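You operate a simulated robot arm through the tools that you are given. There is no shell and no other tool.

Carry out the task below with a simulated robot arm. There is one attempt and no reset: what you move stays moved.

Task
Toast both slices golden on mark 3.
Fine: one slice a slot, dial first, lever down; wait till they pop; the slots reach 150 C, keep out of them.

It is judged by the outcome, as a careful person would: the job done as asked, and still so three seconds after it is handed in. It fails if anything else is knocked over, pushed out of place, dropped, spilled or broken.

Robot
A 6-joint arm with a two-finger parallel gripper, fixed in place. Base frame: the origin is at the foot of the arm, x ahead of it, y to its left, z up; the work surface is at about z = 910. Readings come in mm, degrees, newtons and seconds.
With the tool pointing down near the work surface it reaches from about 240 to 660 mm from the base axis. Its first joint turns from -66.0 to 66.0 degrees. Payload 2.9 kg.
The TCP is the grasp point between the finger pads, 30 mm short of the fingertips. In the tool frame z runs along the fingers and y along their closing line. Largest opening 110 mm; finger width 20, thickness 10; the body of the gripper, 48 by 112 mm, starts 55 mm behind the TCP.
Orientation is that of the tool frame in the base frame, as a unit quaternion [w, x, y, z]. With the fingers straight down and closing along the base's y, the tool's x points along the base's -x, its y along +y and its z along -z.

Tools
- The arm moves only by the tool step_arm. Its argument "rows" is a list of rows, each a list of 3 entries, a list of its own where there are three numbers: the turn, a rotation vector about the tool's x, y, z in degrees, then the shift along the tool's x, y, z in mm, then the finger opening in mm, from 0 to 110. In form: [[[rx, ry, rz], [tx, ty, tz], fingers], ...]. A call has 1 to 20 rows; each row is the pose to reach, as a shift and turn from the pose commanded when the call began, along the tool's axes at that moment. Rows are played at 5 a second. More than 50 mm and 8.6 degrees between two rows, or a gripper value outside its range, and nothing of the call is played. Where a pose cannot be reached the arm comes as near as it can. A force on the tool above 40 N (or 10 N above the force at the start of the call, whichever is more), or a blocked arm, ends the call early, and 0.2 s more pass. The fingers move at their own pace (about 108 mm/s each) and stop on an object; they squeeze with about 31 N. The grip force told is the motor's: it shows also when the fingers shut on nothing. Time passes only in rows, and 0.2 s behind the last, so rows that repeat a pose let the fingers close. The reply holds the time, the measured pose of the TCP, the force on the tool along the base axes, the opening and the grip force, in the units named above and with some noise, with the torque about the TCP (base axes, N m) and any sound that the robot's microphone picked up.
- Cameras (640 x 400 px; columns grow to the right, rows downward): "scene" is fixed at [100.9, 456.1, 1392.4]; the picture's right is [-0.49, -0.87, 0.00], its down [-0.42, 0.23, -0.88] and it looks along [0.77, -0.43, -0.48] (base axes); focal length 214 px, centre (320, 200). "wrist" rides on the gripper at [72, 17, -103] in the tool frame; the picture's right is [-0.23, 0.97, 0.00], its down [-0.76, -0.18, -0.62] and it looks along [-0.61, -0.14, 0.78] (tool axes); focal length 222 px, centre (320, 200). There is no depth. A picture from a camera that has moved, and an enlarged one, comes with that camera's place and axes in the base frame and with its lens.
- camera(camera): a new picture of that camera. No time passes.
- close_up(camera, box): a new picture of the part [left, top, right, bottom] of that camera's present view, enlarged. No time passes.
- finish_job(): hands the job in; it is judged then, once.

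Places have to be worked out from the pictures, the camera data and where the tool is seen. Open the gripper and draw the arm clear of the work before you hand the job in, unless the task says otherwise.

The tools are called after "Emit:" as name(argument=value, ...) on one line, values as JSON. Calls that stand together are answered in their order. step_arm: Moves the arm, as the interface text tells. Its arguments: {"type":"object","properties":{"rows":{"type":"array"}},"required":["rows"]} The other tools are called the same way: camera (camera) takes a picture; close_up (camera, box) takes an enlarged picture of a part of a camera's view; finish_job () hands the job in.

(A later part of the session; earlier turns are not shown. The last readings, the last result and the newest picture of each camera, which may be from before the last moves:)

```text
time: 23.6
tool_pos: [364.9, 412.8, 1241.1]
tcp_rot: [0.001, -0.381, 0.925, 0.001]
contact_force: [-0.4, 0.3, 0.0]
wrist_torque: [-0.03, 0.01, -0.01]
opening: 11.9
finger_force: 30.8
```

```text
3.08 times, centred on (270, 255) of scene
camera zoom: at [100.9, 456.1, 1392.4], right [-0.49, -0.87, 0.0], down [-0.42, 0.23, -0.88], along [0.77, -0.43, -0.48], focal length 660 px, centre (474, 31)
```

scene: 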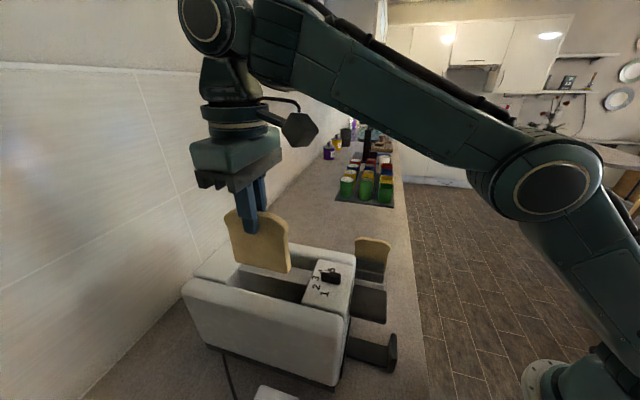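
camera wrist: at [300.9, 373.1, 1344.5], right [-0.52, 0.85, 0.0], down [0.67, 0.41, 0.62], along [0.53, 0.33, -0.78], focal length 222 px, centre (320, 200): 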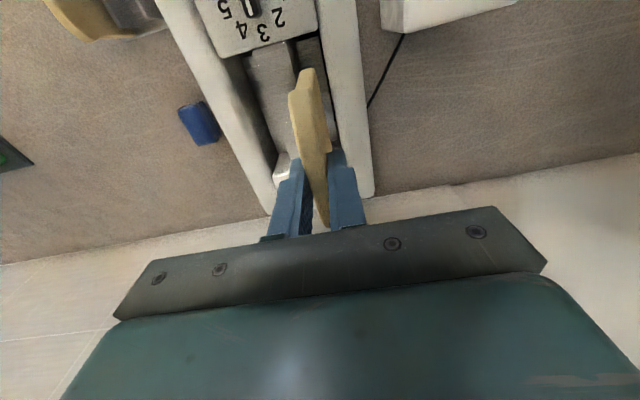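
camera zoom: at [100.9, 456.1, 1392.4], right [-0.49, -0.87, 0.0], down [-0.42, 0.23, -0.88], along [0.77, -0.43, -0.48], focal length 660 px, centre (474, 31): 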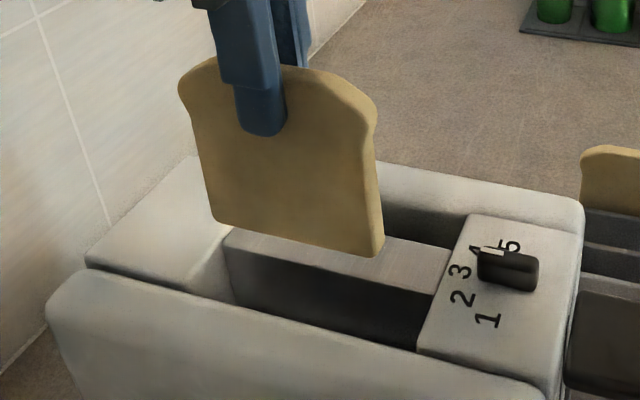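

The slice sits at n≈36 with the slot spanning n≈19–50 and e≈482–617, so it fits with margin. I'll trim 1 mm and lower it part of the way into the slot.

Emit:
step_arm(rows=[[[0, 0, 0], [0, -1.3, 10], 6], [[0, 0, 0], [0, -1.3, 22], 6], [[0, 0, 0], [0, -1.3, 34], 6], [[0, 0, 0], [0, -1.3, 46], 6], [[0, 0, 0], [0, -1.3, 58], 6], [[0, 0, 0], [0, -1.3, 70], 6], [[0, 0, 0], [0, -1.3, 78], 6], [[0, 0, 0], [0, -1.3, 78], 6]])

Emit:
close_up(camera="wrist", box=[220, 20, 400, 220])

Emit:
close_up(camera="scene", box=[180, 210, 360, 340])

```text
time: 25.4
tool_pos: [367.0, 410.2, 1162.0]
tcp_rot: [0.001, -0.38, 0.925, 0.0]
contact_force: [0.3, -0.9, -0.9]
wrist_torque: [0.03, -0.01, 0.02]
opening: 11.7
finger_force: 30.9
```

```text
2.00 times, centred on (310, 120) of wrist
camera zoom: at [302.6, 370.5, 1265.0], right [-0.52, 0.85, 0.0], down [0.66, 0.41, 0.62], along [0.53, 0.33, -0.78], focal length 444 px, centre (340, 360)
```

zoom: 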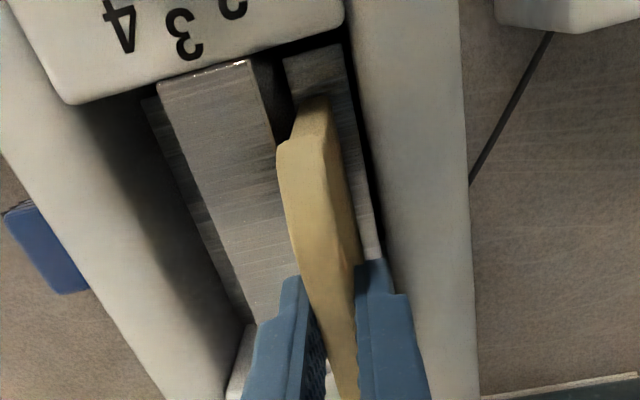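

```text
3.08 times, centred on (270, 275) of scene
camera zoom: at [100.9, 456.1, 1392.4], right [-0.49, -0.87, 0.0], down [-0.42, 0.23, -0.88], along [0.77, -0.43, -0.48], focal length 660 px, centre (474, -31)
```

zoom: 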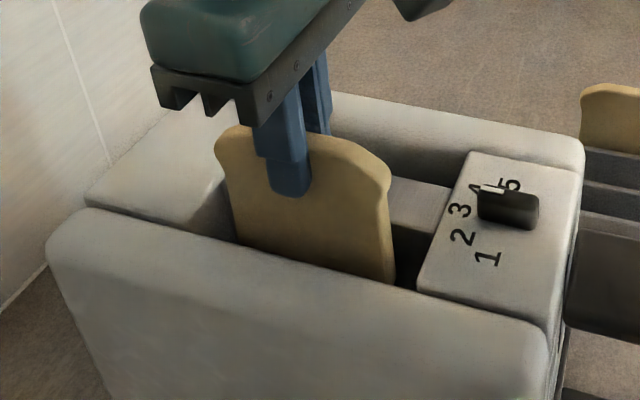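

The slice is inside the slot with no contact forces. I'll lower in small steps toward the carriage at about z 1033, watching for upward force.

Emit:
step_arm(rows=[[[0, 0, 0], [0, 0, 4], 6], [[0, 0, 0], [0, 0, 8], 6], [[0, 0, 0], [0, 0, 12], 6], [[0, 0, 0], [0, 0, 15], 6], [[0, 0, 0], [0, 0, 18], 6], [[0, 0, 0], [0, 0, 18], 6]])

Emit:
close_up(camera="wrist", box=[220, 20, 400, 220])

Emit:
close_up(camera="scene", box=[180, 210, 360, 340])

```text
time: 26.8
tool_pos: [367.2, 410.8, 1145.5]
tcp_rot: [0.001, -0.381, 0.925, 0.0]
contact_force: [0.0, -0.3, -0.6]
wrist_torque: [-0.02, 0.03, 0.0]
opening: 11.6
finger_force: 30.8
```

```text
2.00 times, centred on (310, 120) of wrist
camera zoom: at [303.4, 370.3, 1248.9], right [-0.52, 0.85, 0.0], down [0.67, 0.41, 0.62], along [0.53, 0.33, -0.78], focal length 444 px, centre (340, 360)
```

zoom: 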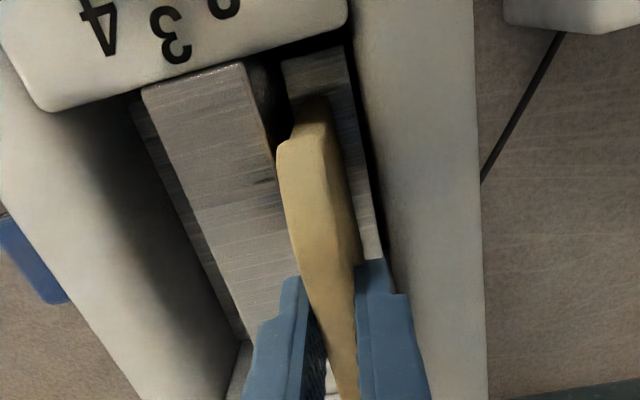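

```text
3.08 times, centred on (270, 275) of scene
camera zoom: at [100.9, 456.1, 1392.4], right [-0.49, -0.87, 0.0], down [-0.42, 0.23, -0.88], along [0.77, -0.43, -0.48], focal length 660 px, centre (474, -31)
```

zoom: 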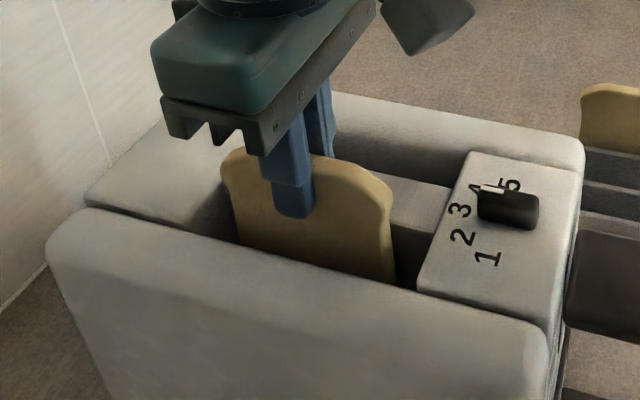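

Still no contact at TCP 1145, with fingertips at 1115, about 20 mm above the slot mouth. I'll lower up to 9 mm more in fine steps.

Emit:
step_arm(rows=[[[0, 0, 0], [0, 0, 2], 6], [[0, 0, 0], [0, 0, 4], 6], [[0, 0, 0], [0, 0, 6], 6], [[0, 0, 0], [0, 0, 8], 6], [[0, 0, 0], [0, 0, 9], 6], [[0, 0, 0], [0, 0, 9], 6]])

Emit:
close_up(camera="wrist", box=[240, 40, 360, 160])

Emit:
close_up(camera="scene", box=[220, 230, 320, 310])

```text
time: 28.2
tool_pos: [367.8, 410.2, 1137.8]
tcp_rot: [0.0, -0.381, 0.924, 0.0]
contact_force: [-0.9, 0.5, 0.7]
wrist_torque: [0.03, 0.02, 0.02]
opening: 12.0
finger_force: 30.9
```

```text
3.33 times, centred on (300, 100) of wrist
camera zoom: at [304.4, 370.9, 1240.2], right [-0.52, 0.85, 0.0], down [0.67, 0.41, 0.62], along [0.53, 0.33, -0.78], focal length 740 px, centre (387, 533)
```

zoom: 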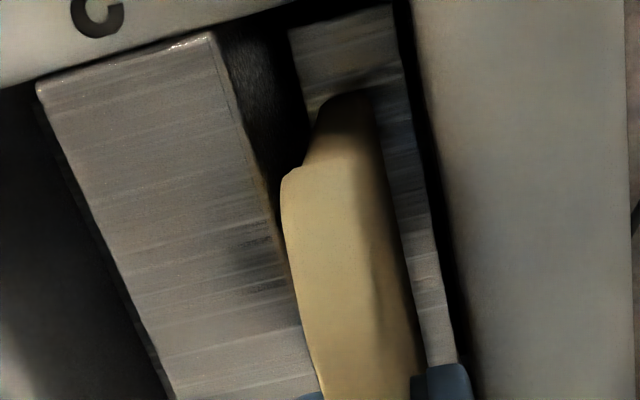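

```text
5.00 times, centred on (270, 270) of scene
camera zoom: at [100.8, 456.0, 1392.4], right [-0.49, -0.87, 0.0], down [-0.42, 0.23, -0.88], along [0.77, -0.43, -0.48], focal length 1072 px, centre (570, -150)
```

zoom: 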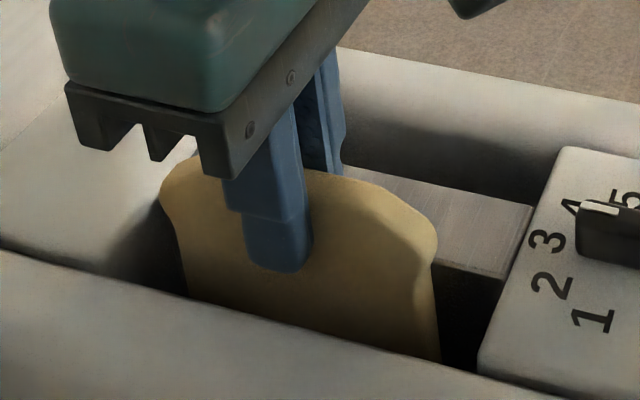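

Still no load at TCP 1137.8. I'll go down up to 5 mm more, which keeps the fingertips above the toaster top.

Emit:
step_arm(rows=[[[0, 0, 0], [0, 0, 1.5], 6], [[0, 0, 0], [0, 0, 3], 6], [[0, 0, 0], [0, 0, 4], 6], [[0, 0, 0], [0, 0, 5], 6], [[0, 0, 0], [0, 0, 5], 6]])

Emit:
close_up(camera="wrist", box=[240, 40, 360, 160])

Emit:
close_up(camera="scene", box=[220, 230, 320, 310])

```text
time: 29.4
tool_pos: [367.8, 410.3, 1131.7]
tcp_rot: [0.001, -0.381, 0.925, 0.001]
contact_force: [0.7, 0.3, 0.3]
wrist_torque: [-0.02, 0.0, 0.02]
opening: 11.9
finger_force: 31.6
```

```text
3.33 times, centred on (300, 100) of wrist
camera zoom: at [304.2, 370.8, 1235.0], right [-0.52, 0.85, 0.0], down [0.66, 0.41, 0.62], along [0.53, 0.33, -0.78], focal length 740 px, centre (387, 533)
```

zoom: 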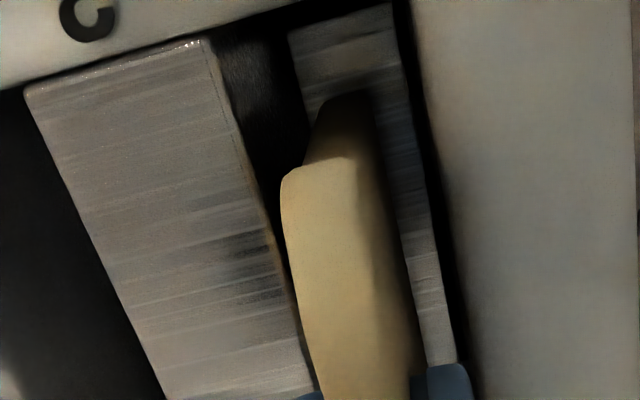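

```text
5.00 times, centred on (270, 270) of scene
camera zoom: at [100.9, 456.0, 1392.4], right [-0.49, -0.87, 0.0], down [-0.42, 0.23, -0.88], along [0.77, -0.43, -0.48], focal length 1072 px, centre (570, -150)
```

zoom: 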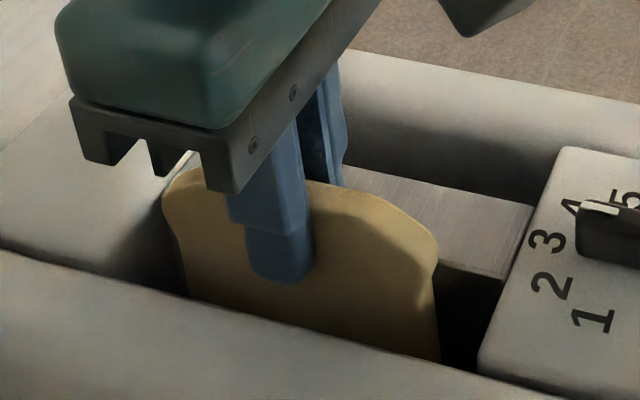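

No contact yet, and the slice is mostly in the slot, so it's now only a short drop to the carriage. I'll open slightly to let it settle while the fingertips stay just above the toaster top.

Emit:
step_arm(rows=[[[0, 0, 0], [0, 0, 0], 14], [[0, 0, 0], [0, 0, 0], 17], [[0, 0, 0], [0, 0, 0], 20], [[0, 0, 0], [0, 0, 0], 22], [[0, 0, 0], [0, 0, 0], 22]])

Emit:
close_up(camera="wrist", box=[240, 40, 400, 220])

Emit:
close_up(camera="scene", box=[220, 230, 320, 310])

```text
time: 30.6
tool_pos: [367.7, 410.6, 1131.0]
tcp_rot: [0.001, -0.381, 0.925, 0.0]
contact_force: [0.2, -0.4, 1.2]
wrist_torque: [-0.01, -0.01, 0.05]
opening: 22.1
finger_force: 0.2
```

```text
2.22 times, centred on (320, 130) of wrist
camera zoom: at [304.2, 370.8, 1235.0], right [-0.52, 0.85, 0.0], down [0.67, 0.41, 0.62], along [0.53, 0.33, -0.78], focal length 494 px, centre (320, 356)
```

zoom: 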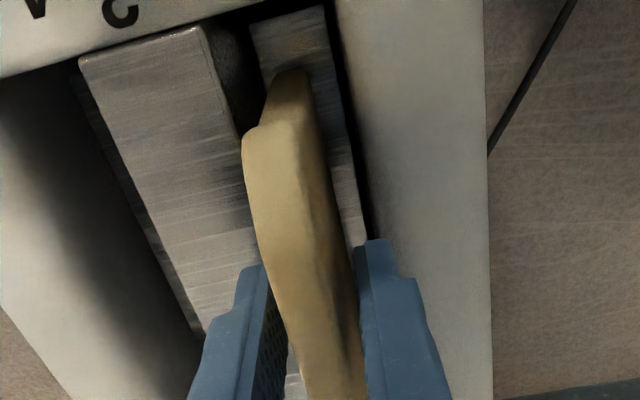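

```text
5.00 times, centred on (270, 270) of scene
camera zoom: at [100.9, 456.1, 1392.4], right [-0.49, -0.87, 0.0], down [-0.42, 0.23, -0.88], along [0.77, -0.43, -0.48], focal length 1072 px, centre (570, -150)
```

zoom: 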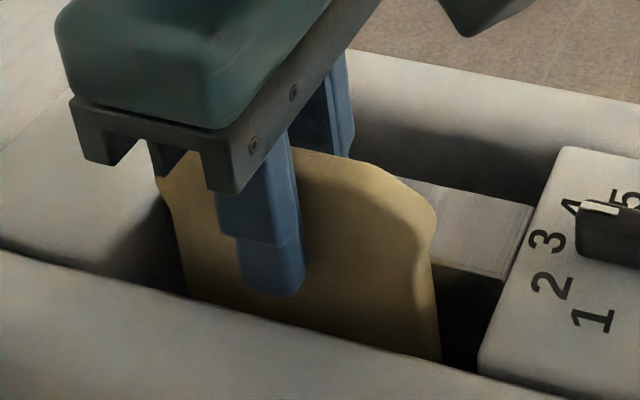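

The slice is free and leaning lightly toward the centre bar. I'll open a bit more, rise straight up and look.

Emit:
step_arm(rows=[[[0, 0, 0], [0, 0, -1], 28], [[0, 0, 0], [0, 0, -2], 36], [[0, 0, 0], [0, 0, -3], 44], [[0, 0, 0], [0, 0, -3], 48], [[0, 0, 0], [0, 0, -15], 48], [[0, 0, 0], [0, 0, -35], 48], [[0, 0, 0], [0, 0, -65], 48], [[0, 0, 0], [0, 0, -95], 48], [[0, 0, 0], [20, -10, -110], 48], [[0, 0, 0], [20, -10, -110], 48]])

Emit:
camera(camera="wrist")

Emit:
close_up(camera="scene", box=[180, 200, 410, 400])

```text
time: 32.8
tool_pos: [357.6, 393.2, 1246.2]
tcp_rot: [0.001, -0.381, 0.924, 0.0]
contact_force: [0.4, 0.1, -0.4]
wrist_torque: [0.02, 0.01, -0.05]
opening: 47.9
finger_force: 0.0
```

```text
taken
camera wrist: at [294.9, 352.5, 1348.4], right [-0.52, 0.85, 0.0], down [0.66, 0.41, 0.62], along [0.53, 0.33, -0.78], focal length 222 px, centre (320, 200)
```

wrist: 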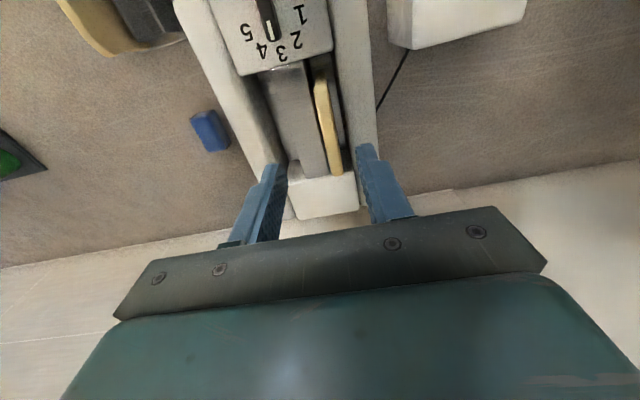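

```text
2.00 times, centred on (295, 300) of scene
camera zoom: at [100.9, 456.1, 1392.4], right [-0.49, -0.87, 0.0], down [-0.42, 0.23, -0.88], along [0.77, -0.43, -0.48], focal length 429 px, centre (370, 0)
```

zoom: 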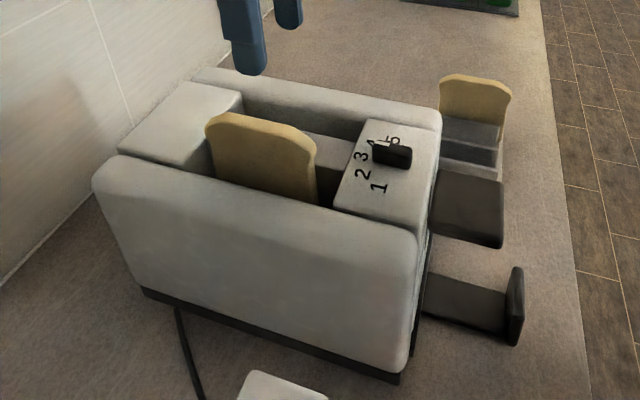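

Slice B now stands upright in the far slot. Next is slice A at about (427, 109); I'll travel high over the toaster and hover above it.

Emit:
step_arm(rows=[[[0, 0, 0], [19, -31, 0], 48], [[0, 0, 0], [38, -63, 0], 46], [[0, 0, 0], [57, -94, 0], 44], [[0, 0, 0], [76, -126, 0], 44], [[0, 0, 0], [95, -157, 0], 44], [[0, 0, 0], [113, -188, 10], 44], [[0, 0, 0], [132, -220, 30], 44], [[0, 0, 0.5], [151, -251, 60], 44], [[0, 0, 0.5], [151, -251, 95], 44], [[0, 0, 0.5], [151, -251, 130], 44], [[0, 0, 0.5], [151, -251, 165], 44], [[0, 0, 0.5], [151, -251, 165], 44]])

Emit:
camera(camera="wrist")

Emit:
close_up(camera="wrist", box=[220, 60, 420, 240])

Emit:
close_up(camera="scene", box=[320, 190, 430, 310])

```text
time: 35.4
tool_pos: [430.1, 108.9, 1076.8]
tcp_rot: [0.001, -0.377, 0.926, 0.0]
contact_force: [-0.3, 0.6, 0.0]
wrist_torque: [-0.02, -0.01, -0.02]
opening: 44.1
finger_force: 0.1
```

```text
taken
camera wrist: at [366.6, 69.1, 1179.3], right [-0.52, 0.86, 0.0], down [0.67, 0.4, 0.62], along [0.54, 0.32, -0.78], focal length 222 px, centre (320, 200)
```

wrist: 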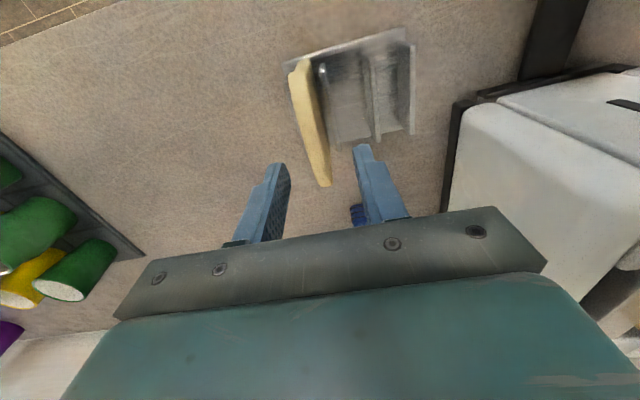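

```text
2.22 times, centred on (320, 150) of wrist
camera zoom: at [366.6, 69.1, 1179.3], right [-0.52, 0.86, 0.0], down [0.67, 0.4, 0.62], along [0.54, 0.32, -0.78], focal length 494 px, centre (320, 311)
```

zoom: 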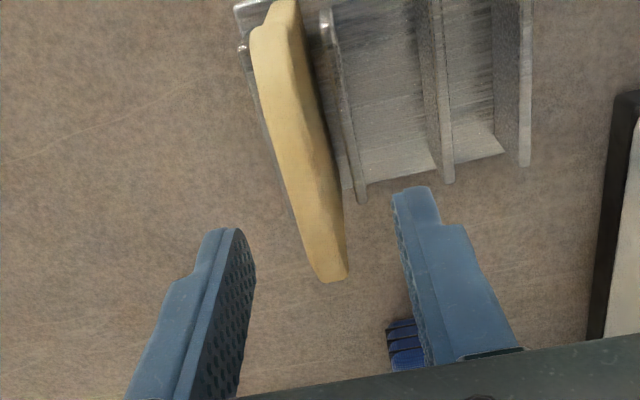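

```text
3.33 times, centred on (375, 250) of scene
camera zoom: at [100.9, 456.1, 1392.4], right [-0.49, -0.87, 0.0], down [-0.42, 0.23, -0.88], along [0.77, -0.43, -0.48], focal length 715 px, centre (137, 33)
```

zoom: 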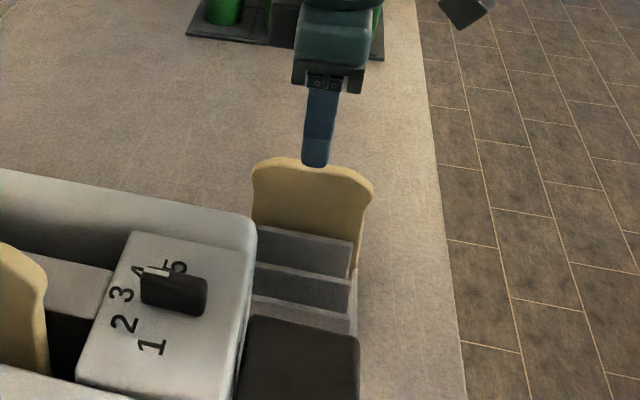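

Slice A is undisturbed and lies at n≈−230.5, about 3.5 mm from the present finger centre. I'll correct that, lower to the same overlap and close.

Emit:
step_arm(rows=[[[0, 0, 0], [0, -3.4, 8], 44], [[0, 0, 0], [0, -3.4, 22], 44], [[0, 0, 0], [0, -3.4, 38], 44], [[0, 0, 0], [0, -3.4, 52], 44], [[0, 0, 0], [0, -3.4, 52], 34], [[0, 0, 0], [0, -3.4, 52], 24], [[0, 0, 0], [0, -3.4, 52], 14], [[0, 0, 0], [0, -3.4, 52], 6], [[0, 0, 0], [0, -3.4, 52], 6]])

Emit:
close_up(camera="wrist", box=[220, 60, 420, 240])

```text
time: 37.4
tool_pos: [431.7, 105.4, 1024.9]
tcp_rot: [0.001, -0.377, 0.926, 0.001]
contact_force: [0.0, 0.7, -0.7]
wrist_torque: [-0.01, -0.01, 0.01]
opening: 11.7
finger_force: 31.7
```

```text
2.22 times, centred on (320, 150) of wrist
camera zoom: at [367.8, 65.0, 1127.5], right [-0.52, 0.86, 0.0], down [0.67, 0.4, 0.62], along [0.53, 0.32, -0.78], focal length 494 px, centre (320, 311)
```

zoom: 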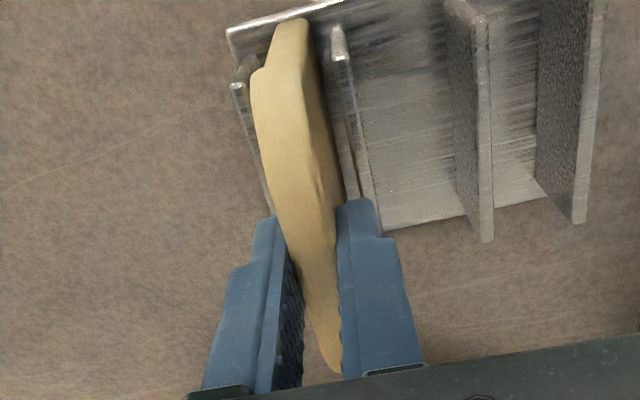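

Slice A is held at 11.7 mm. I'll lift it straight out and carry it high to above the near slot (n≈−30).

Emit:
step_arm(rows=[[[0, 0, 0], [0, 0, -8], 6], [[0, 0, 0], [0, 0, -20], 6], [[0, 0, 0], [0, 0, -40], 6], [[0, 0, 0], [0, 0, -70], 6], [[0, 0, 0], [0, 0, -105], 6], [[0, 0, 0], [0, 0, -140], 6], [[0, 0, 0], [0, 0, -175], 6], [[0, 0, 0], [0, 0, -205], 6], [[0, 0, 0], [0, 0, -217], 6], [[0, 0, -0.5], [-14, 17, -217], 6], [[0, 0, -0.5], [-35, 42, -217], 6], [[0, 0, -0.5], [-58, 70, -217], 6], [[0, 0, -0.5], [-81, 98, -217], 6], [[0, 0, -0.5], [-104, 126, -217], 6], [[0, 0, -0.5], [-127, 154, -217], 6], [[0, 0, -0.5], [-150, 180, -217], 6], [[0, 0, -0.5], [-163, 195, -217], 6], [[0, 0, -0.5], [-168, 201, -217], 6], [[0, 0, -0.5], [-168, 201, -217], 6], [[0, 0, -0.5], [-168, 201, -217], 6]])

Emit:
close_up(camera="wrist", box=[220, 20, 400, 220])

Emit:
camera(camera="scene")

```text
time: 41.6
tool_pos: [413.3, 363.5, 1244.9]
tcp_rot: [0.001, -0.38, 0.925, 0.0]
contact_force: [0.0, 0.1, -0.3]
wrist_torque: [-0.01, 0.01, 0.0]
opening: 11.9
finger_force: 30.8
```

```text
2.00 times, centred on (310, 120) of wrist
camera zoom: at [348.8, 324.4, 1347.0], right [-0.52, 0.85, 0.0], down [0.67, 0.41, 0.62], along [0.53, 0.33, -0.78], focal length 444 px, centre (340, 360)
```

zoom: 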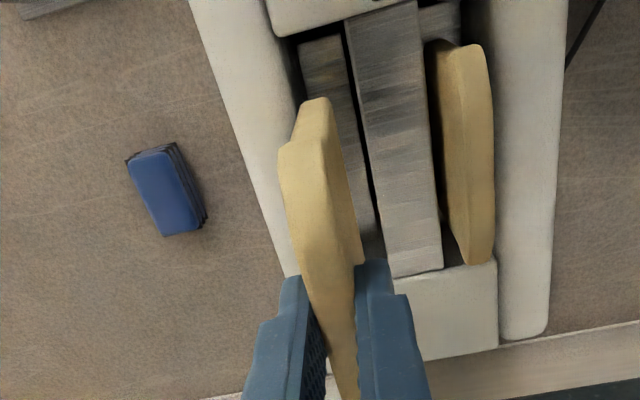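

```text
taken
```

scene: 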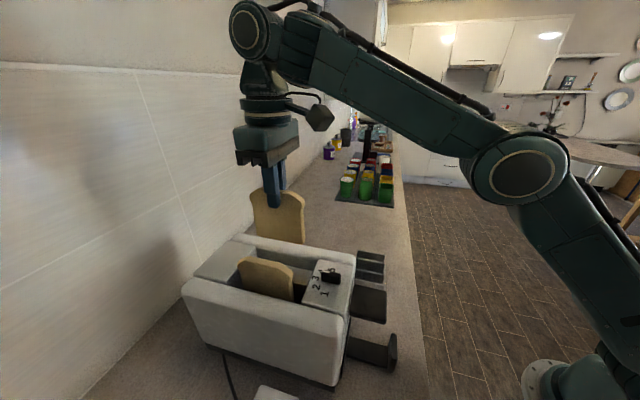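

The slice is at n≈−33 and the near slot spans about −47 to −14.5, so I'll shift 2 mm and lower to the same depth as before, slowing near the end.

Emit:
step_arm(rows=[[[0, 0, 0], [0, 2, 8], 6], [[0, 0, 0], [0, 2, 20], 6], [[0, 0, 0], [0, 2, 34], 6], [[0, 0, 0], [0, 2, 48], 6], [[0, 0, 0], [0, 2, 60], 6], [[0, 0, 0], [0, 2, 70], 6], [[0, 0, 0], [0, 2, 80], 6], [[0, 0, 0], [0, 2, 80], 6]])

Emit:
close_up(camera="wrist", box=[220, 20, 400, 220])

Emit:
close_up(camera="scene", box=[180, 210, 360, 340])

```text
time: 43.4
tool_pos: [409.3, 364.8, 1162.2]
tcp_rot: [0.001, -0.381, 0.925, 0.0]
contact_force: [0.6, 0.1, 0.3]
wrist_torque: [0.0, -0.02, -0.01]
opening: 11.9
finger_force: 31.1
```

```text
2.00 times, centred on (310, 120) of wrist
camera zoom: at [346.6, 325.1, 1264.8], right [-0.52, 0.85, 0.0], down [0.66, 0.41, 0.62], along [0.53, 0.33, -0.78], focal length 444 px, centre (340, 360)
```

zoom: 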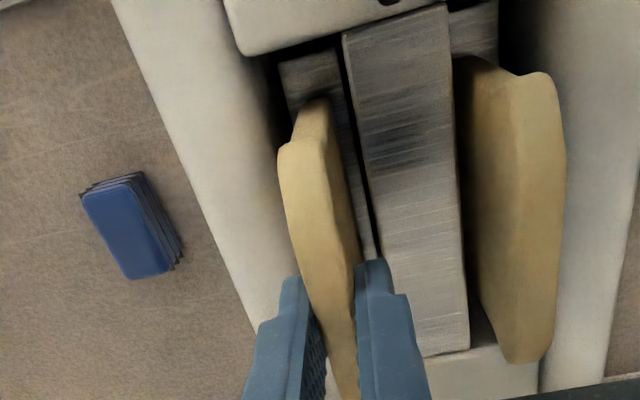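

```text
3.08 times, centred on (270, 275) of scene
camera zoom: at [100.9, 456.1, 1392.4], right [-0.49, -0.87, 0.0], down [-0.42, 0.23, -0.88], along [0.77, -0.43, -0.48], focal length 660 px, centre (474, -31)
```

zoom: 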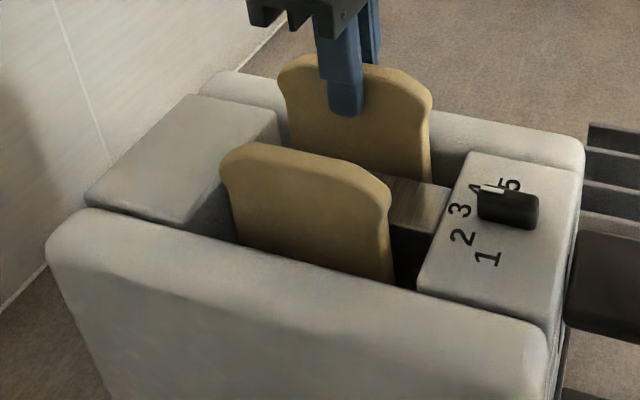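

The second slice is entering the near slot without contact. I'll continue down in fine steps to the same release height.

Emit:
step_arm(rows=[[[0, 0, 0], [0, 0, 6], 6], [[0, 0, 0], [0, 0, 12], 6], [[0, 0, 0], [0, 0, 17], 6], [[0, 0, 0], [0, 0, 21], 6], [[0, 0, 0], [0, 0, 25], 6], [[0, 0, 0], [0, 0, 28], 6], [[0, 0, 0], [0, 0, 30], 6], [[0, 0, 0], [0, 0, 30], 6]])

Emit:
close_up(camera="wrist", box=[220, 20, 400, 220])

Emit:
close_up(camera="scene", box=[180, 210, 360, 340])

```text
time: 45.2
tool_pos: [412.3, 365.3, 1131.4]
tcp_rot: [0.001, -0.381, 0.925, 0.0]
contact_force: [-1.4, -0.6, 0.4]
wrist_torque: [0.02, 0.06, 0.03]
opening: 11.7
finger_force: 31.0
```

```text
2.00 times, centred on (310, 120) of wrist
camera zoom: at [347.4, 325.4, 1234.6], right [-0.52, 0.85, 0.0], down [0.66, 0.41, 0.62], along [0.53, 0.33, -0.78], focal length 444 px, centre (340, 360)
```

zoom: 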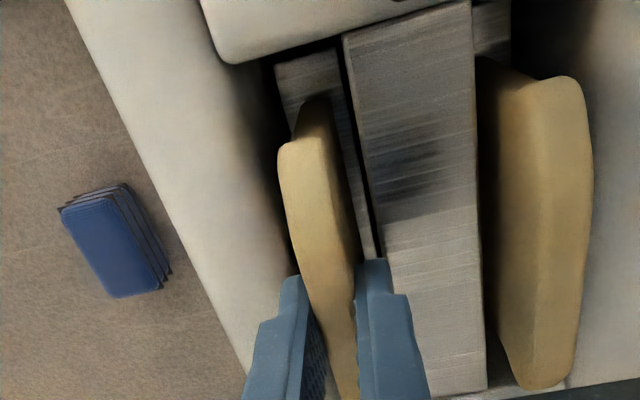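

```text
3.08 times, centred on (270, 275) of scene
camera zoom: at [100.8, 456.1, 1392.4], right [-0.49, -0.87, 0.0], down [-0.42, 0.23, -0.88], along [0.77, -0.43, -0.48], focal length 660 px, centre (474, -31)
```

zoom: 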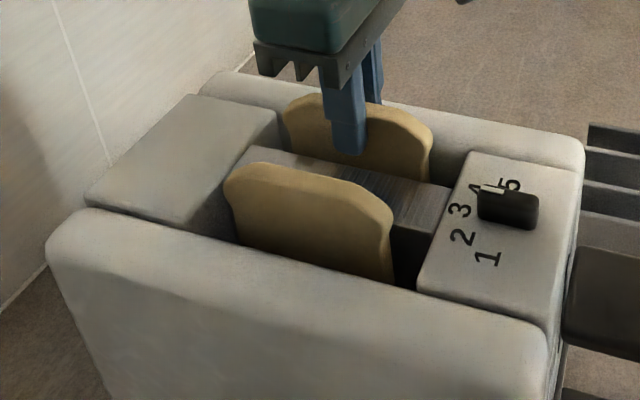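

As slice A came down, slice B sank about 12 mm, so slice A is already resting on the carriage and pressing its weak spring. I'll rise about 12 mm to let the carriage return, then release.

Emit:
step_arm(rows=[[[0, 0, 0], [0, 0, -4], 6], [[0, 0, 0], [0, 0, -8], 6], [[0, 0, 0], [0, 0, -12], 6], [[0, 0, 0], [0, 0, -12], 6]])

Emit:
close_up(camera="scene", box=[180, 210, 410, 400])

```text
time: 46.2
tool_pos: [411.1, 365.0, 1143.9]
tcp_rot: [0.001, -0.38, 0.925, 0.001]
contact_force: [-0.1, -0.1, 0.4]
wrist_torque: [0.01, 0.03, 0.02]
opening: 11.8
finger_force: 30.6
```

```text
2.11 times, centred on (295, 305) of scene
camera zoom: at [100.9, 456.0, 1392.4], right [-0.49, -0.87, 0.0], down [-0.42, 0.23, -0.88], along [0.77, -0.43, -0.48], focal length 452 px, centre (373, -21)
```

zoom: 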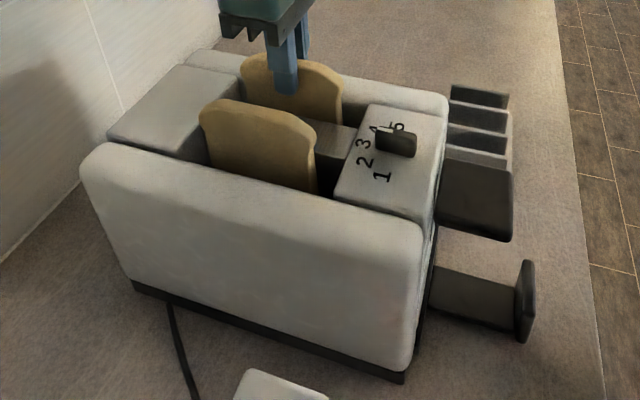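

Slice B is back up, so the carriage is at its rest height. I'll open to release slice A and rise straight up.

Emit:
step_arm(rows=[[[0, 0, 0], [0, 0, 0], 15], [[0, 0, 0], [0, 0, 0], 20], [[0, 0, 0], [0, 0, -1], 28], [[0, 0, 0], [0, 0, -2], 36], [[0, 0, 0], [0, 0, -4], 44], [[0, 0, 0], [0, 0, -15], 46], [[0, 0, 0], [0, 0, -35], 46], [[0, 0, 0], [0, 0, -65], 46], [[0, 0, 0], [0, 0, -95], 46], [[0, 0, 0], [0, 0, -105], 46]])

Emit:
camera(camera="wrist")

Emit:
close_up(camera="scene", box=[180, 210, 410, 400])

```text
time: 48.4
tool_pos: [413.1, 364.1, 1249.8]
tcp_rot: [0.0, -0.381, 0.925, 0.001]
contact_force: [-0.7, -0.1, 0.3]
wrist_torque: [-0.01, 0.0, -0.01]
opening: 45.8
finger_force: 0.0
```

```text
taken
camera wrist: at [349.2, 324.4, 1353.6], right [-0.52, 0.85, 0.0], down [0.67, 0.41, 0.62], along [0.53, 0.33, -0.78], focal length 222 px, centre (320, 200)
```

wrist: 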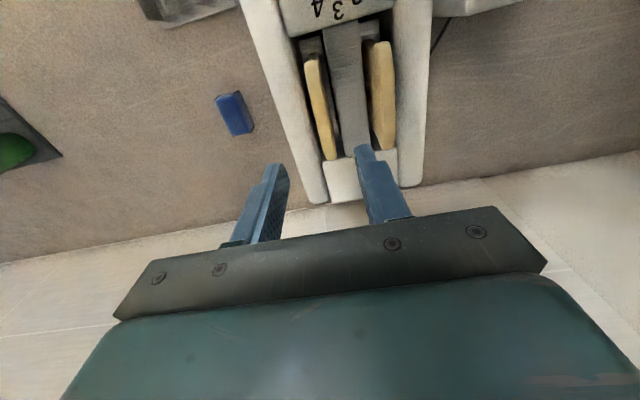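

```text
2.11 times, centred on (295, 305) of scene
camera zoom: at [100.9, 456.1, 1392.4], right [-0.49, -0.87, 0.0], down [-0.42, 0.23, -0.88], along [0.77, -0.43, -0.48], focal length 452 px, centre (373, -21)
```

zoom: 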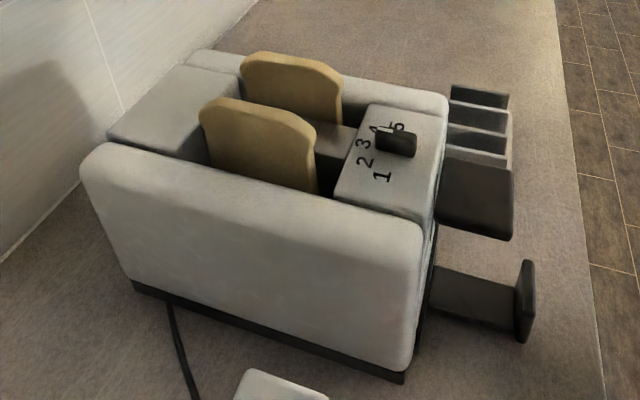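

Both slices stand one per slot with the dial on 3. Now for the lever: I'll draw back along the toaster at height, closing the fingers, and look at the dial and paddle.

Emit:
step_arm(rows=[[[0, 0, 0], [25, 5, 0], 46], [[0, 0, 0], [60, 12, 0], 46], [[0, 0, 0], [95, 20, 0], 30], [[0, 0, 0], [130, 27, 0], 20], [[0, 0, 0], [165, 35, 10], 10], [[0, 0, 0], [200, 42, 30], 0], [[0, 0, 0], [200, 42, 60], 0], [[0, 0, 0], [200, 42, 75], 0], [[0, 0, 0], [200, 42, 75], 0]])

Emit:
camera(camera="wrist")

Emit:
close_up(camera="wrist", box=[220, 40, 420, 240])

Emit:
camera(camera="scene")

```text
time: 50.4
tool_pos: [237.0, 252.2, 1174.0]
tcp_rot: [0.0, -0.38, 0.925, 0.001]
contact_force: [0.1, -0.4, 0.7]
wrist_torque: [0.01, 0.02, 0.06]
opening: 0.0
finger_force: 31.3
```

```text
taken
camera wrist: at [174.0, 213.1, 1277.0], right [-0.52, 0.85, 0.0], down [0.66, 0.41, 0.62], along [0.53, 0.33, -0.78], focal length 222 px, centre (320, 200)
```

wrist: 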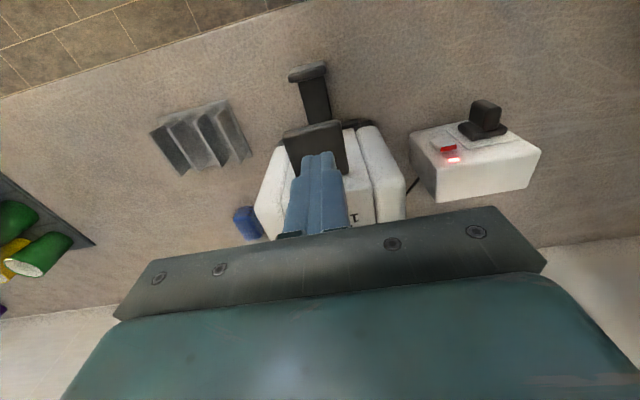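

```text
2.00 times, centred on (320, 140) of wrist
camera zoom: at [174.0, 213.1, 1277.0], right [-0.52, 0.85, 0.0], down [0.66, 0.41, 0.62], along [0.53, 0.33, -0.78], focal length 444 px, centre (320, 320)
```

zoom: 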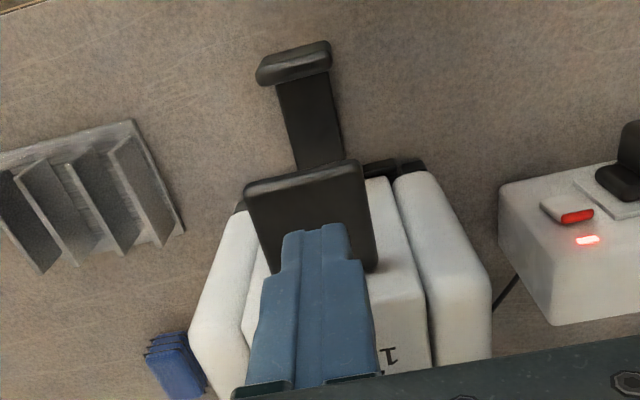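

```text
taken
```

scene: 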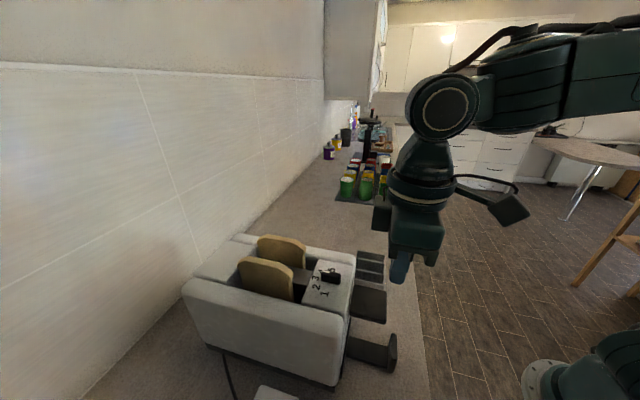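

The paddle spans e≈348–405, n≈−25 to +28, with its top at z≈1068; supply light is on and the dial is on 3. I'll place the closed fingertips just above its centre.

Emit:
step_arm(rows=[[[0, 0, 0], [-13, -5, 0], 0], [[0, 0, 0], [-26, -10, 10], 0], [[0, 0, 0], [-26, -10, 30], 0], [[0, 0, 0], [-26, -10, 50], 0], [[0, 0, 0], [-26, -10, 63], 0], [[0, 0, 0], [-26, -10, 63], 0]])

Emit:
close_up(camera="wrist", box=[220, 40, 420, 240])

Emit:
close_up(camera="scene", box=[270, 210, 420, 380])

```text
time: 51.8
tool_pos: [263.2, 263.8, 1111.2]
tcp_rot: [0.001, -0.38, 0.925, 0.001]
contact_force: [-0.1, -0.5, -0.1]
wrist_torque: [0.01, -0.02, -0.02]
opening: 0.0
finger_force: 30.8
```

```text
2.00 times, centred on (320, 140) of wrist
camera zoom: at [199.1, 224.5, 1214.1], right [-0.52, 0.85, 0.0], down [0.66, 0.41, 0.62], along [0.53, 0.33, -0.78], focal length 444 px, centre (320, 320)
```

zoom: 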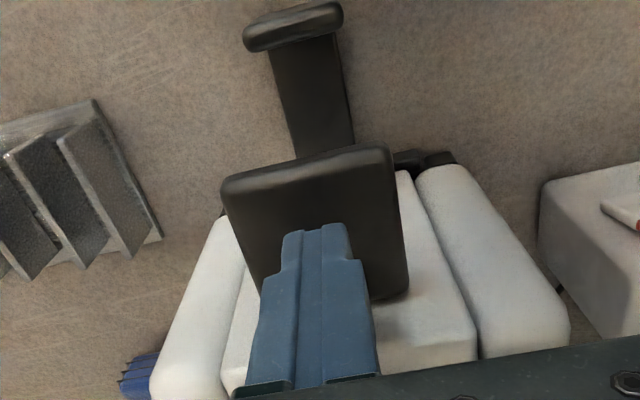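

```text
2.35 times, centred on (345, 295) of scene
camera zoom: at [100.9, 456.1, 1392.4], right [-0.49, -0.87, 0.0], down [-0.42, 0.23, -0.88], along [0.77, -0.43, -0.48], focal length 505 px, centre (261, -24)
```

zoom: 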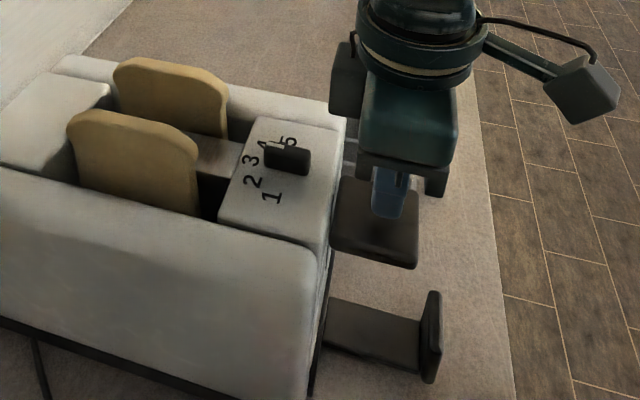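

Fingertips are centred over the paddle, about 12 mm above it. I'll press down steadily, watching force and sound.

Emit:
step_arm(rows=[[[0, 0, 0], [0, 0, 6], 0], [[0, 0, 0], [0, 0, 12], 0], [[0, 0, 0], [0, 0, 18], 0], [[0, 0, 0], [0, 0, 24], 0], [[0, 0, 0], [0, 0, 30], 0], [[0, 0, 0], [0, 0, 36], 0]])

Emit:
close_up(camera="scene", box=[180, 210, 420, 390])

```text
time: 53.2
tool_pos: [264.2, 263.6, 1074.0]
tcp_rot: [0.001, -0.381, 0.924, 0.001]
contact_force: [0.2, 0.9, 0.1]
wrist_torque: [0.03, 0.03, 0.02]
opening: 0.0
finger_force: 30.7
```

```text
2.22 times, centred on (300, 300) of scene
camera zoom: at [100.8, 456.1, 1392.4], right [-0.49, -0.87, 0.0], down [-0.42, 0.23, -0.88], along [0.77, -0.43, -0.48], focal length 477 px, centre (364, -22)
```

zoom: 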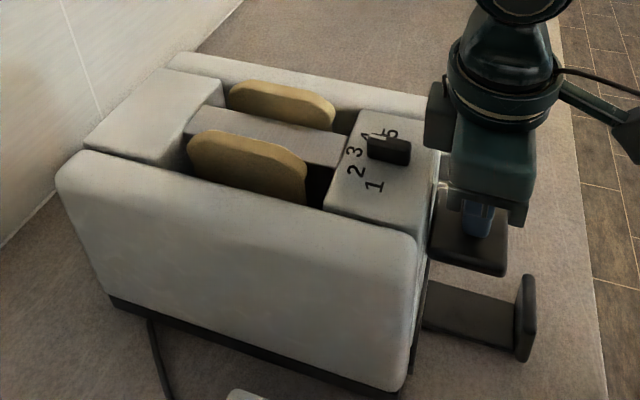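

The paddle and both slices are going down together with little resistance. I'll keep pressing until it reaches the bottom or latches.

Emit:
step_arm(rows=[[[0, 0, 0], [0, 0, 5], 0], [[0, 0, 0], [0, 0, 10], 0], [[0, 0, 0], [0, 0, 15], 0], [[0, 0, 0], [0, 0, 20], 0], [[0, 0, 0], [0, 0, 25], 0]])

Emit:
close_up(camera="scene", box=[180, 210, 420, 390])

```text
time: 54.4
tool_pos: [264.4, 265.9, 1049.2]
tcp_rot: [0.001, -0.381, 0.924, 0.001]
contact_force: [0.8, -0.2, 1.0]
wrist_torque: [-0.02, 0.0, 0.02]
opening: 0.0
finger_force: 31.0
```

```text
2.22 times, centred on (300, 300) of scene
camera zoom: at [100.9, 456.0, 1392.4], right [-0.49, -0.87, 0.0], down [-0.42, 0.23, -0.88], along [0.77, -0.43, -0.48], focal length 477 px, centre (364, -22)
```

zoom: 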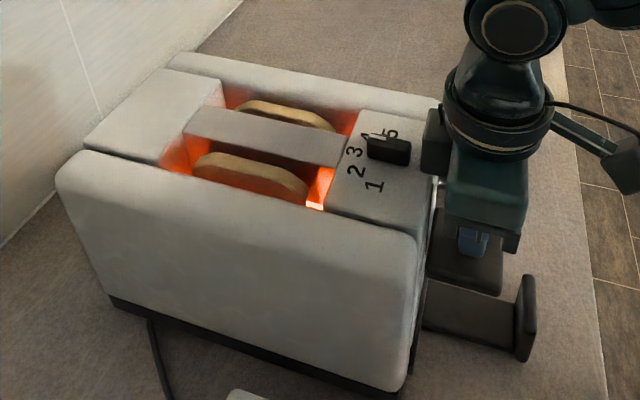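

The elements are glowing, so heating has started. I'll ease up about 10 mm and see whether the paddle stays latched.

Emit:
step_arm(rows=[[[0, 0, 0], [0, 0, -3], 0], [[0, 0, 0], [0, 0, -7], 0], [[0, 0, 0], [0, 0, -12], 0], [[0, 0, 0], [0, 0, -16], 0]])

Emit:
close_up(camera="scene", box=[180, 210, 420, 390])

Emit:
close_up(camera="wrist", box=[220, 40, 420, 240])

```text
time: 55.4
tool_pos: [263.5, 264.7, 1064.8]
tcp_rot: [0.001, -0.38, 0.925, 0.0]
contact_force: [0.1, 0.5, -0.5]
wrist_torque: [0.0, -0.01, 0.0]
opening: 0.1
finger_force: 31.1
```

```text
2.22 times, centred on (300, 300) of scene
camera zoom: at [100.9, 456.1, 1392.4], right [-0.49, -0.87, 0.0], down [-0.42, 0.23, -0.88], along [0.77, -0.43, -0.48], focal length 477 px, centre (364, -22)
```

zoom: 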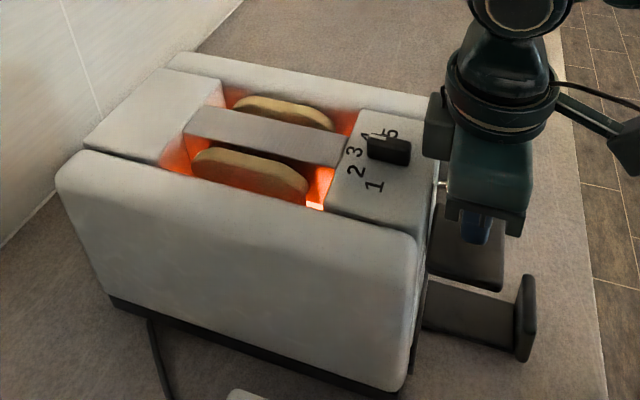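

```text
2.00 times, centred on (320, 140) of wrist
camera zoom: at [200.4, 225.1, 1167.7], right [-0.52, 0.85, 0.0], down [0.67, 0.41, 0.62], along [0.53, 0.33, -0.78], focal length 444 px, centre (320, 320)
```

zoom: 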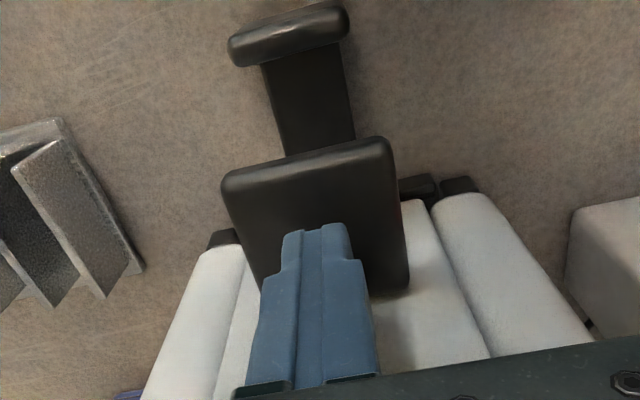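

The paddle stayed down about 13 mm below the fingertips and the elements keep glowing, so it's latched. I'll lift clear of the lever's travel, back away, and start waiting.

Emit:
step_arm(rows=[[[0, 0, 0], [0, 0, -20], 0], [[0, 0, 0], [0, 0, -50], 0], [[0, 0, 0], [0, 0, -85], 0], [[0, 0, 0], [0, 0, -120], 0], [[0, 0, 0], [15, -20, -150], 0], [[0, 0, 0], [30, -45, -170], 10], [[0, 0, 0], [40, -80, -185], 20], [[0, 0, 0], [45, -110, -190], 30], [[0, 0, 0], [45, -110, -190], 30]])

Emit:
camera(camera="scene")

Emit:
camera(camera="wrist")

```text
time: 57.4
tool_pos: [308.9, 155.3, 1257.7]
tcp_rot: [0.0, -0.382, 0.924, 0.001]
contact_force: [-0.8, 0.6, 0.4]
wrist_torque: [0.05, -0.03, -0.01]
opening: 30.1
finger_force: 0.1
```

```text
taken
```

scene: 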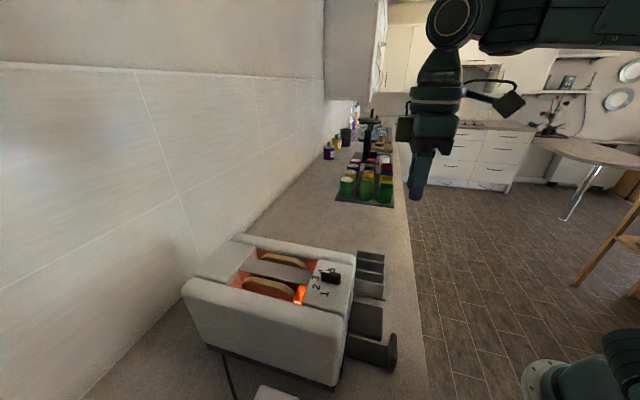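

```text
taken
camera wrist: at [244.9, 117.0, 1360.8], right [-0.52, 0.85, 0.0], down [0.66, 0.41, 0.62], along [0.53, 0.33, -0.78], focal length 222 px, centre (320, 200)
```

wrist: 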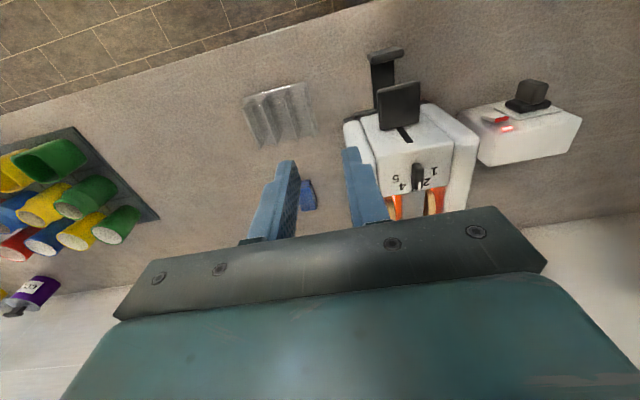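

The arm is clear, both slices are down and glowing, and the dial reads 3. I'll hold still and wait, listening for the pop.

Emit:
step_arm(rows=[[[0, 0, 0], [0, 0, 0], 30], [[0, 0, 0], [0, 0, 0], 30], [[0, 0, 0], [0, 0, 0], 30], [[0, 0, 0], [0, 0, 0], 30], [[0, 0, 0], [0, 0, 0], 30], [[0, 0, 0], [0, 0, 0], 30], [[0, 0, 0], [0, 0, 0], 30], [[0, 0, 0], [0, 0, 0], 30], [[0, 0, 0], [0, 0, 0], 30], [[0, 0, 0], [0, 0, 0], 30], [[0, 0, 0], [0, 0, 0], 30], [[0, 0, 0], [0, 0, 0], 30], [[0, 0, 0], [0, 0, 0], 30], [[0, 0, 0], [0, 0, 0], 30], [[0, 0, 0], [0, 0, 0], 30], [[0, 0, 0], [0, 0, 0], 30], [[0, 0, 0], [0, 0, 0], 30], [[0, 0, 0], [0, 0, 0], 30], [[0, 0, 0], [0, 0, 0], 30], [[0, 0, 0], [0, 0, 0], 30]])

Emit:
close_up(camera="scene", box=[180, 210, 420, 390])

```text
time: 61.6
tool_pos: [308.3, 156.6, 1257.3]
tcp_rot: [0.0, -0.38, 0.925, 0.001]
contact_force: [-0.4, -0.5, -0.2]
wrist_torque: [-0.05, 0.02, 0.01]
opening: 30.1
finger_force: 0.1
```

```text
2.22 times, centred on (300, 300) of scene
camera zoom: at [100.9, 456.1, 1392.4], right [-0.49, -0.87, 0.0], down [-0.42, 0.23, -0.88], along [0.77, -0.43, -0.48], focal length 477 px, centre (364, -22)
```

zoom: 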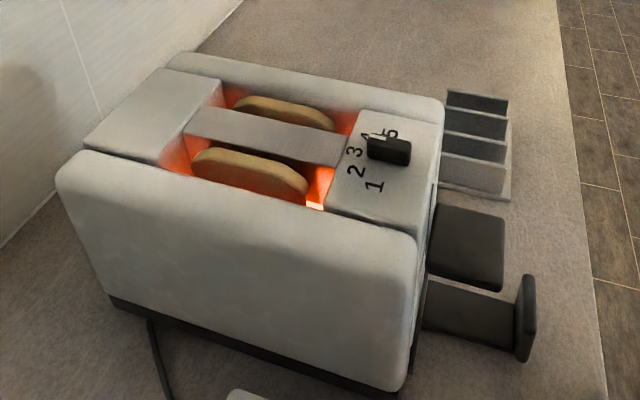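

Heating continues and the lever is down. I'll keep waiting, and check the dial once more from the wrist view.

Emit:
close_up(camera="wrist", box=[360, 130, 480, 230])

Emit:
step_arm(rows=[[[0, 0, 0], [0, 0, 0], 30], [[0, 0, 0], [0, 0, 0], 30], [[0, 0, 0], [0, 0, 0], 30], [[0, 0, 0], [0, 0, 0], 30], [[0, 0, 0], [0, 0, 0], 30], [[0, 0, 0], [0, 0, 0], 30], [[0, 0, 0], [0, 0, 0], 30], [[0, 0, 0], [0, 0, 0], 30], [[0, 0, 0], [0, 0, 0], 30], [[0, 0, 0], [0, 0, 0], 30], [[0, 0, 0], [0, 0, 0], 30], [[0, 0, 0], [0, 0, 0], 30], [[0, 0, 0], [0, 0, 0], 30], [[0, 0, 0], [0, 0, 0], 30], [[0, 0, 0], [0, 0, 0], 30], [[0, 0, 0], [0, 0, 0], 30], [[0, 0, 0], [0, 0, 0], 30], [[0, 0, 0], [0, 0, 0], 30], [[0, 0, 0], [0, 0, 0], 30], [[0, 0, 0], [0, 0, 0], 30]])

```text
4.00 times, centred on (420, 180) of wrist
camera zoom: at [244.8, 117.4, 1360.5], right [-0.52, 0.85, 0.0], down [0.66, 0.41, 0.62], along [0.53, 0.33, -0.78], focal length 888 px, centre (-80, 280)
```

zoom: 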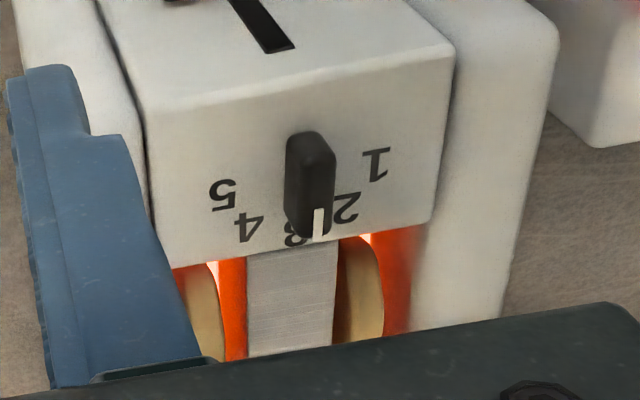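

```text
time: 65.8
tool_pos: [308.3, 156.5, 1257.5]
tcp_rot: [0.0, -0.381, 0.925, 0.0]
contact_force: [0.1, -0.6, -0.8]
wrist_torque: [0.01, 0.01, -0.03]
opening: 29.9
finger_force: 0.1
```

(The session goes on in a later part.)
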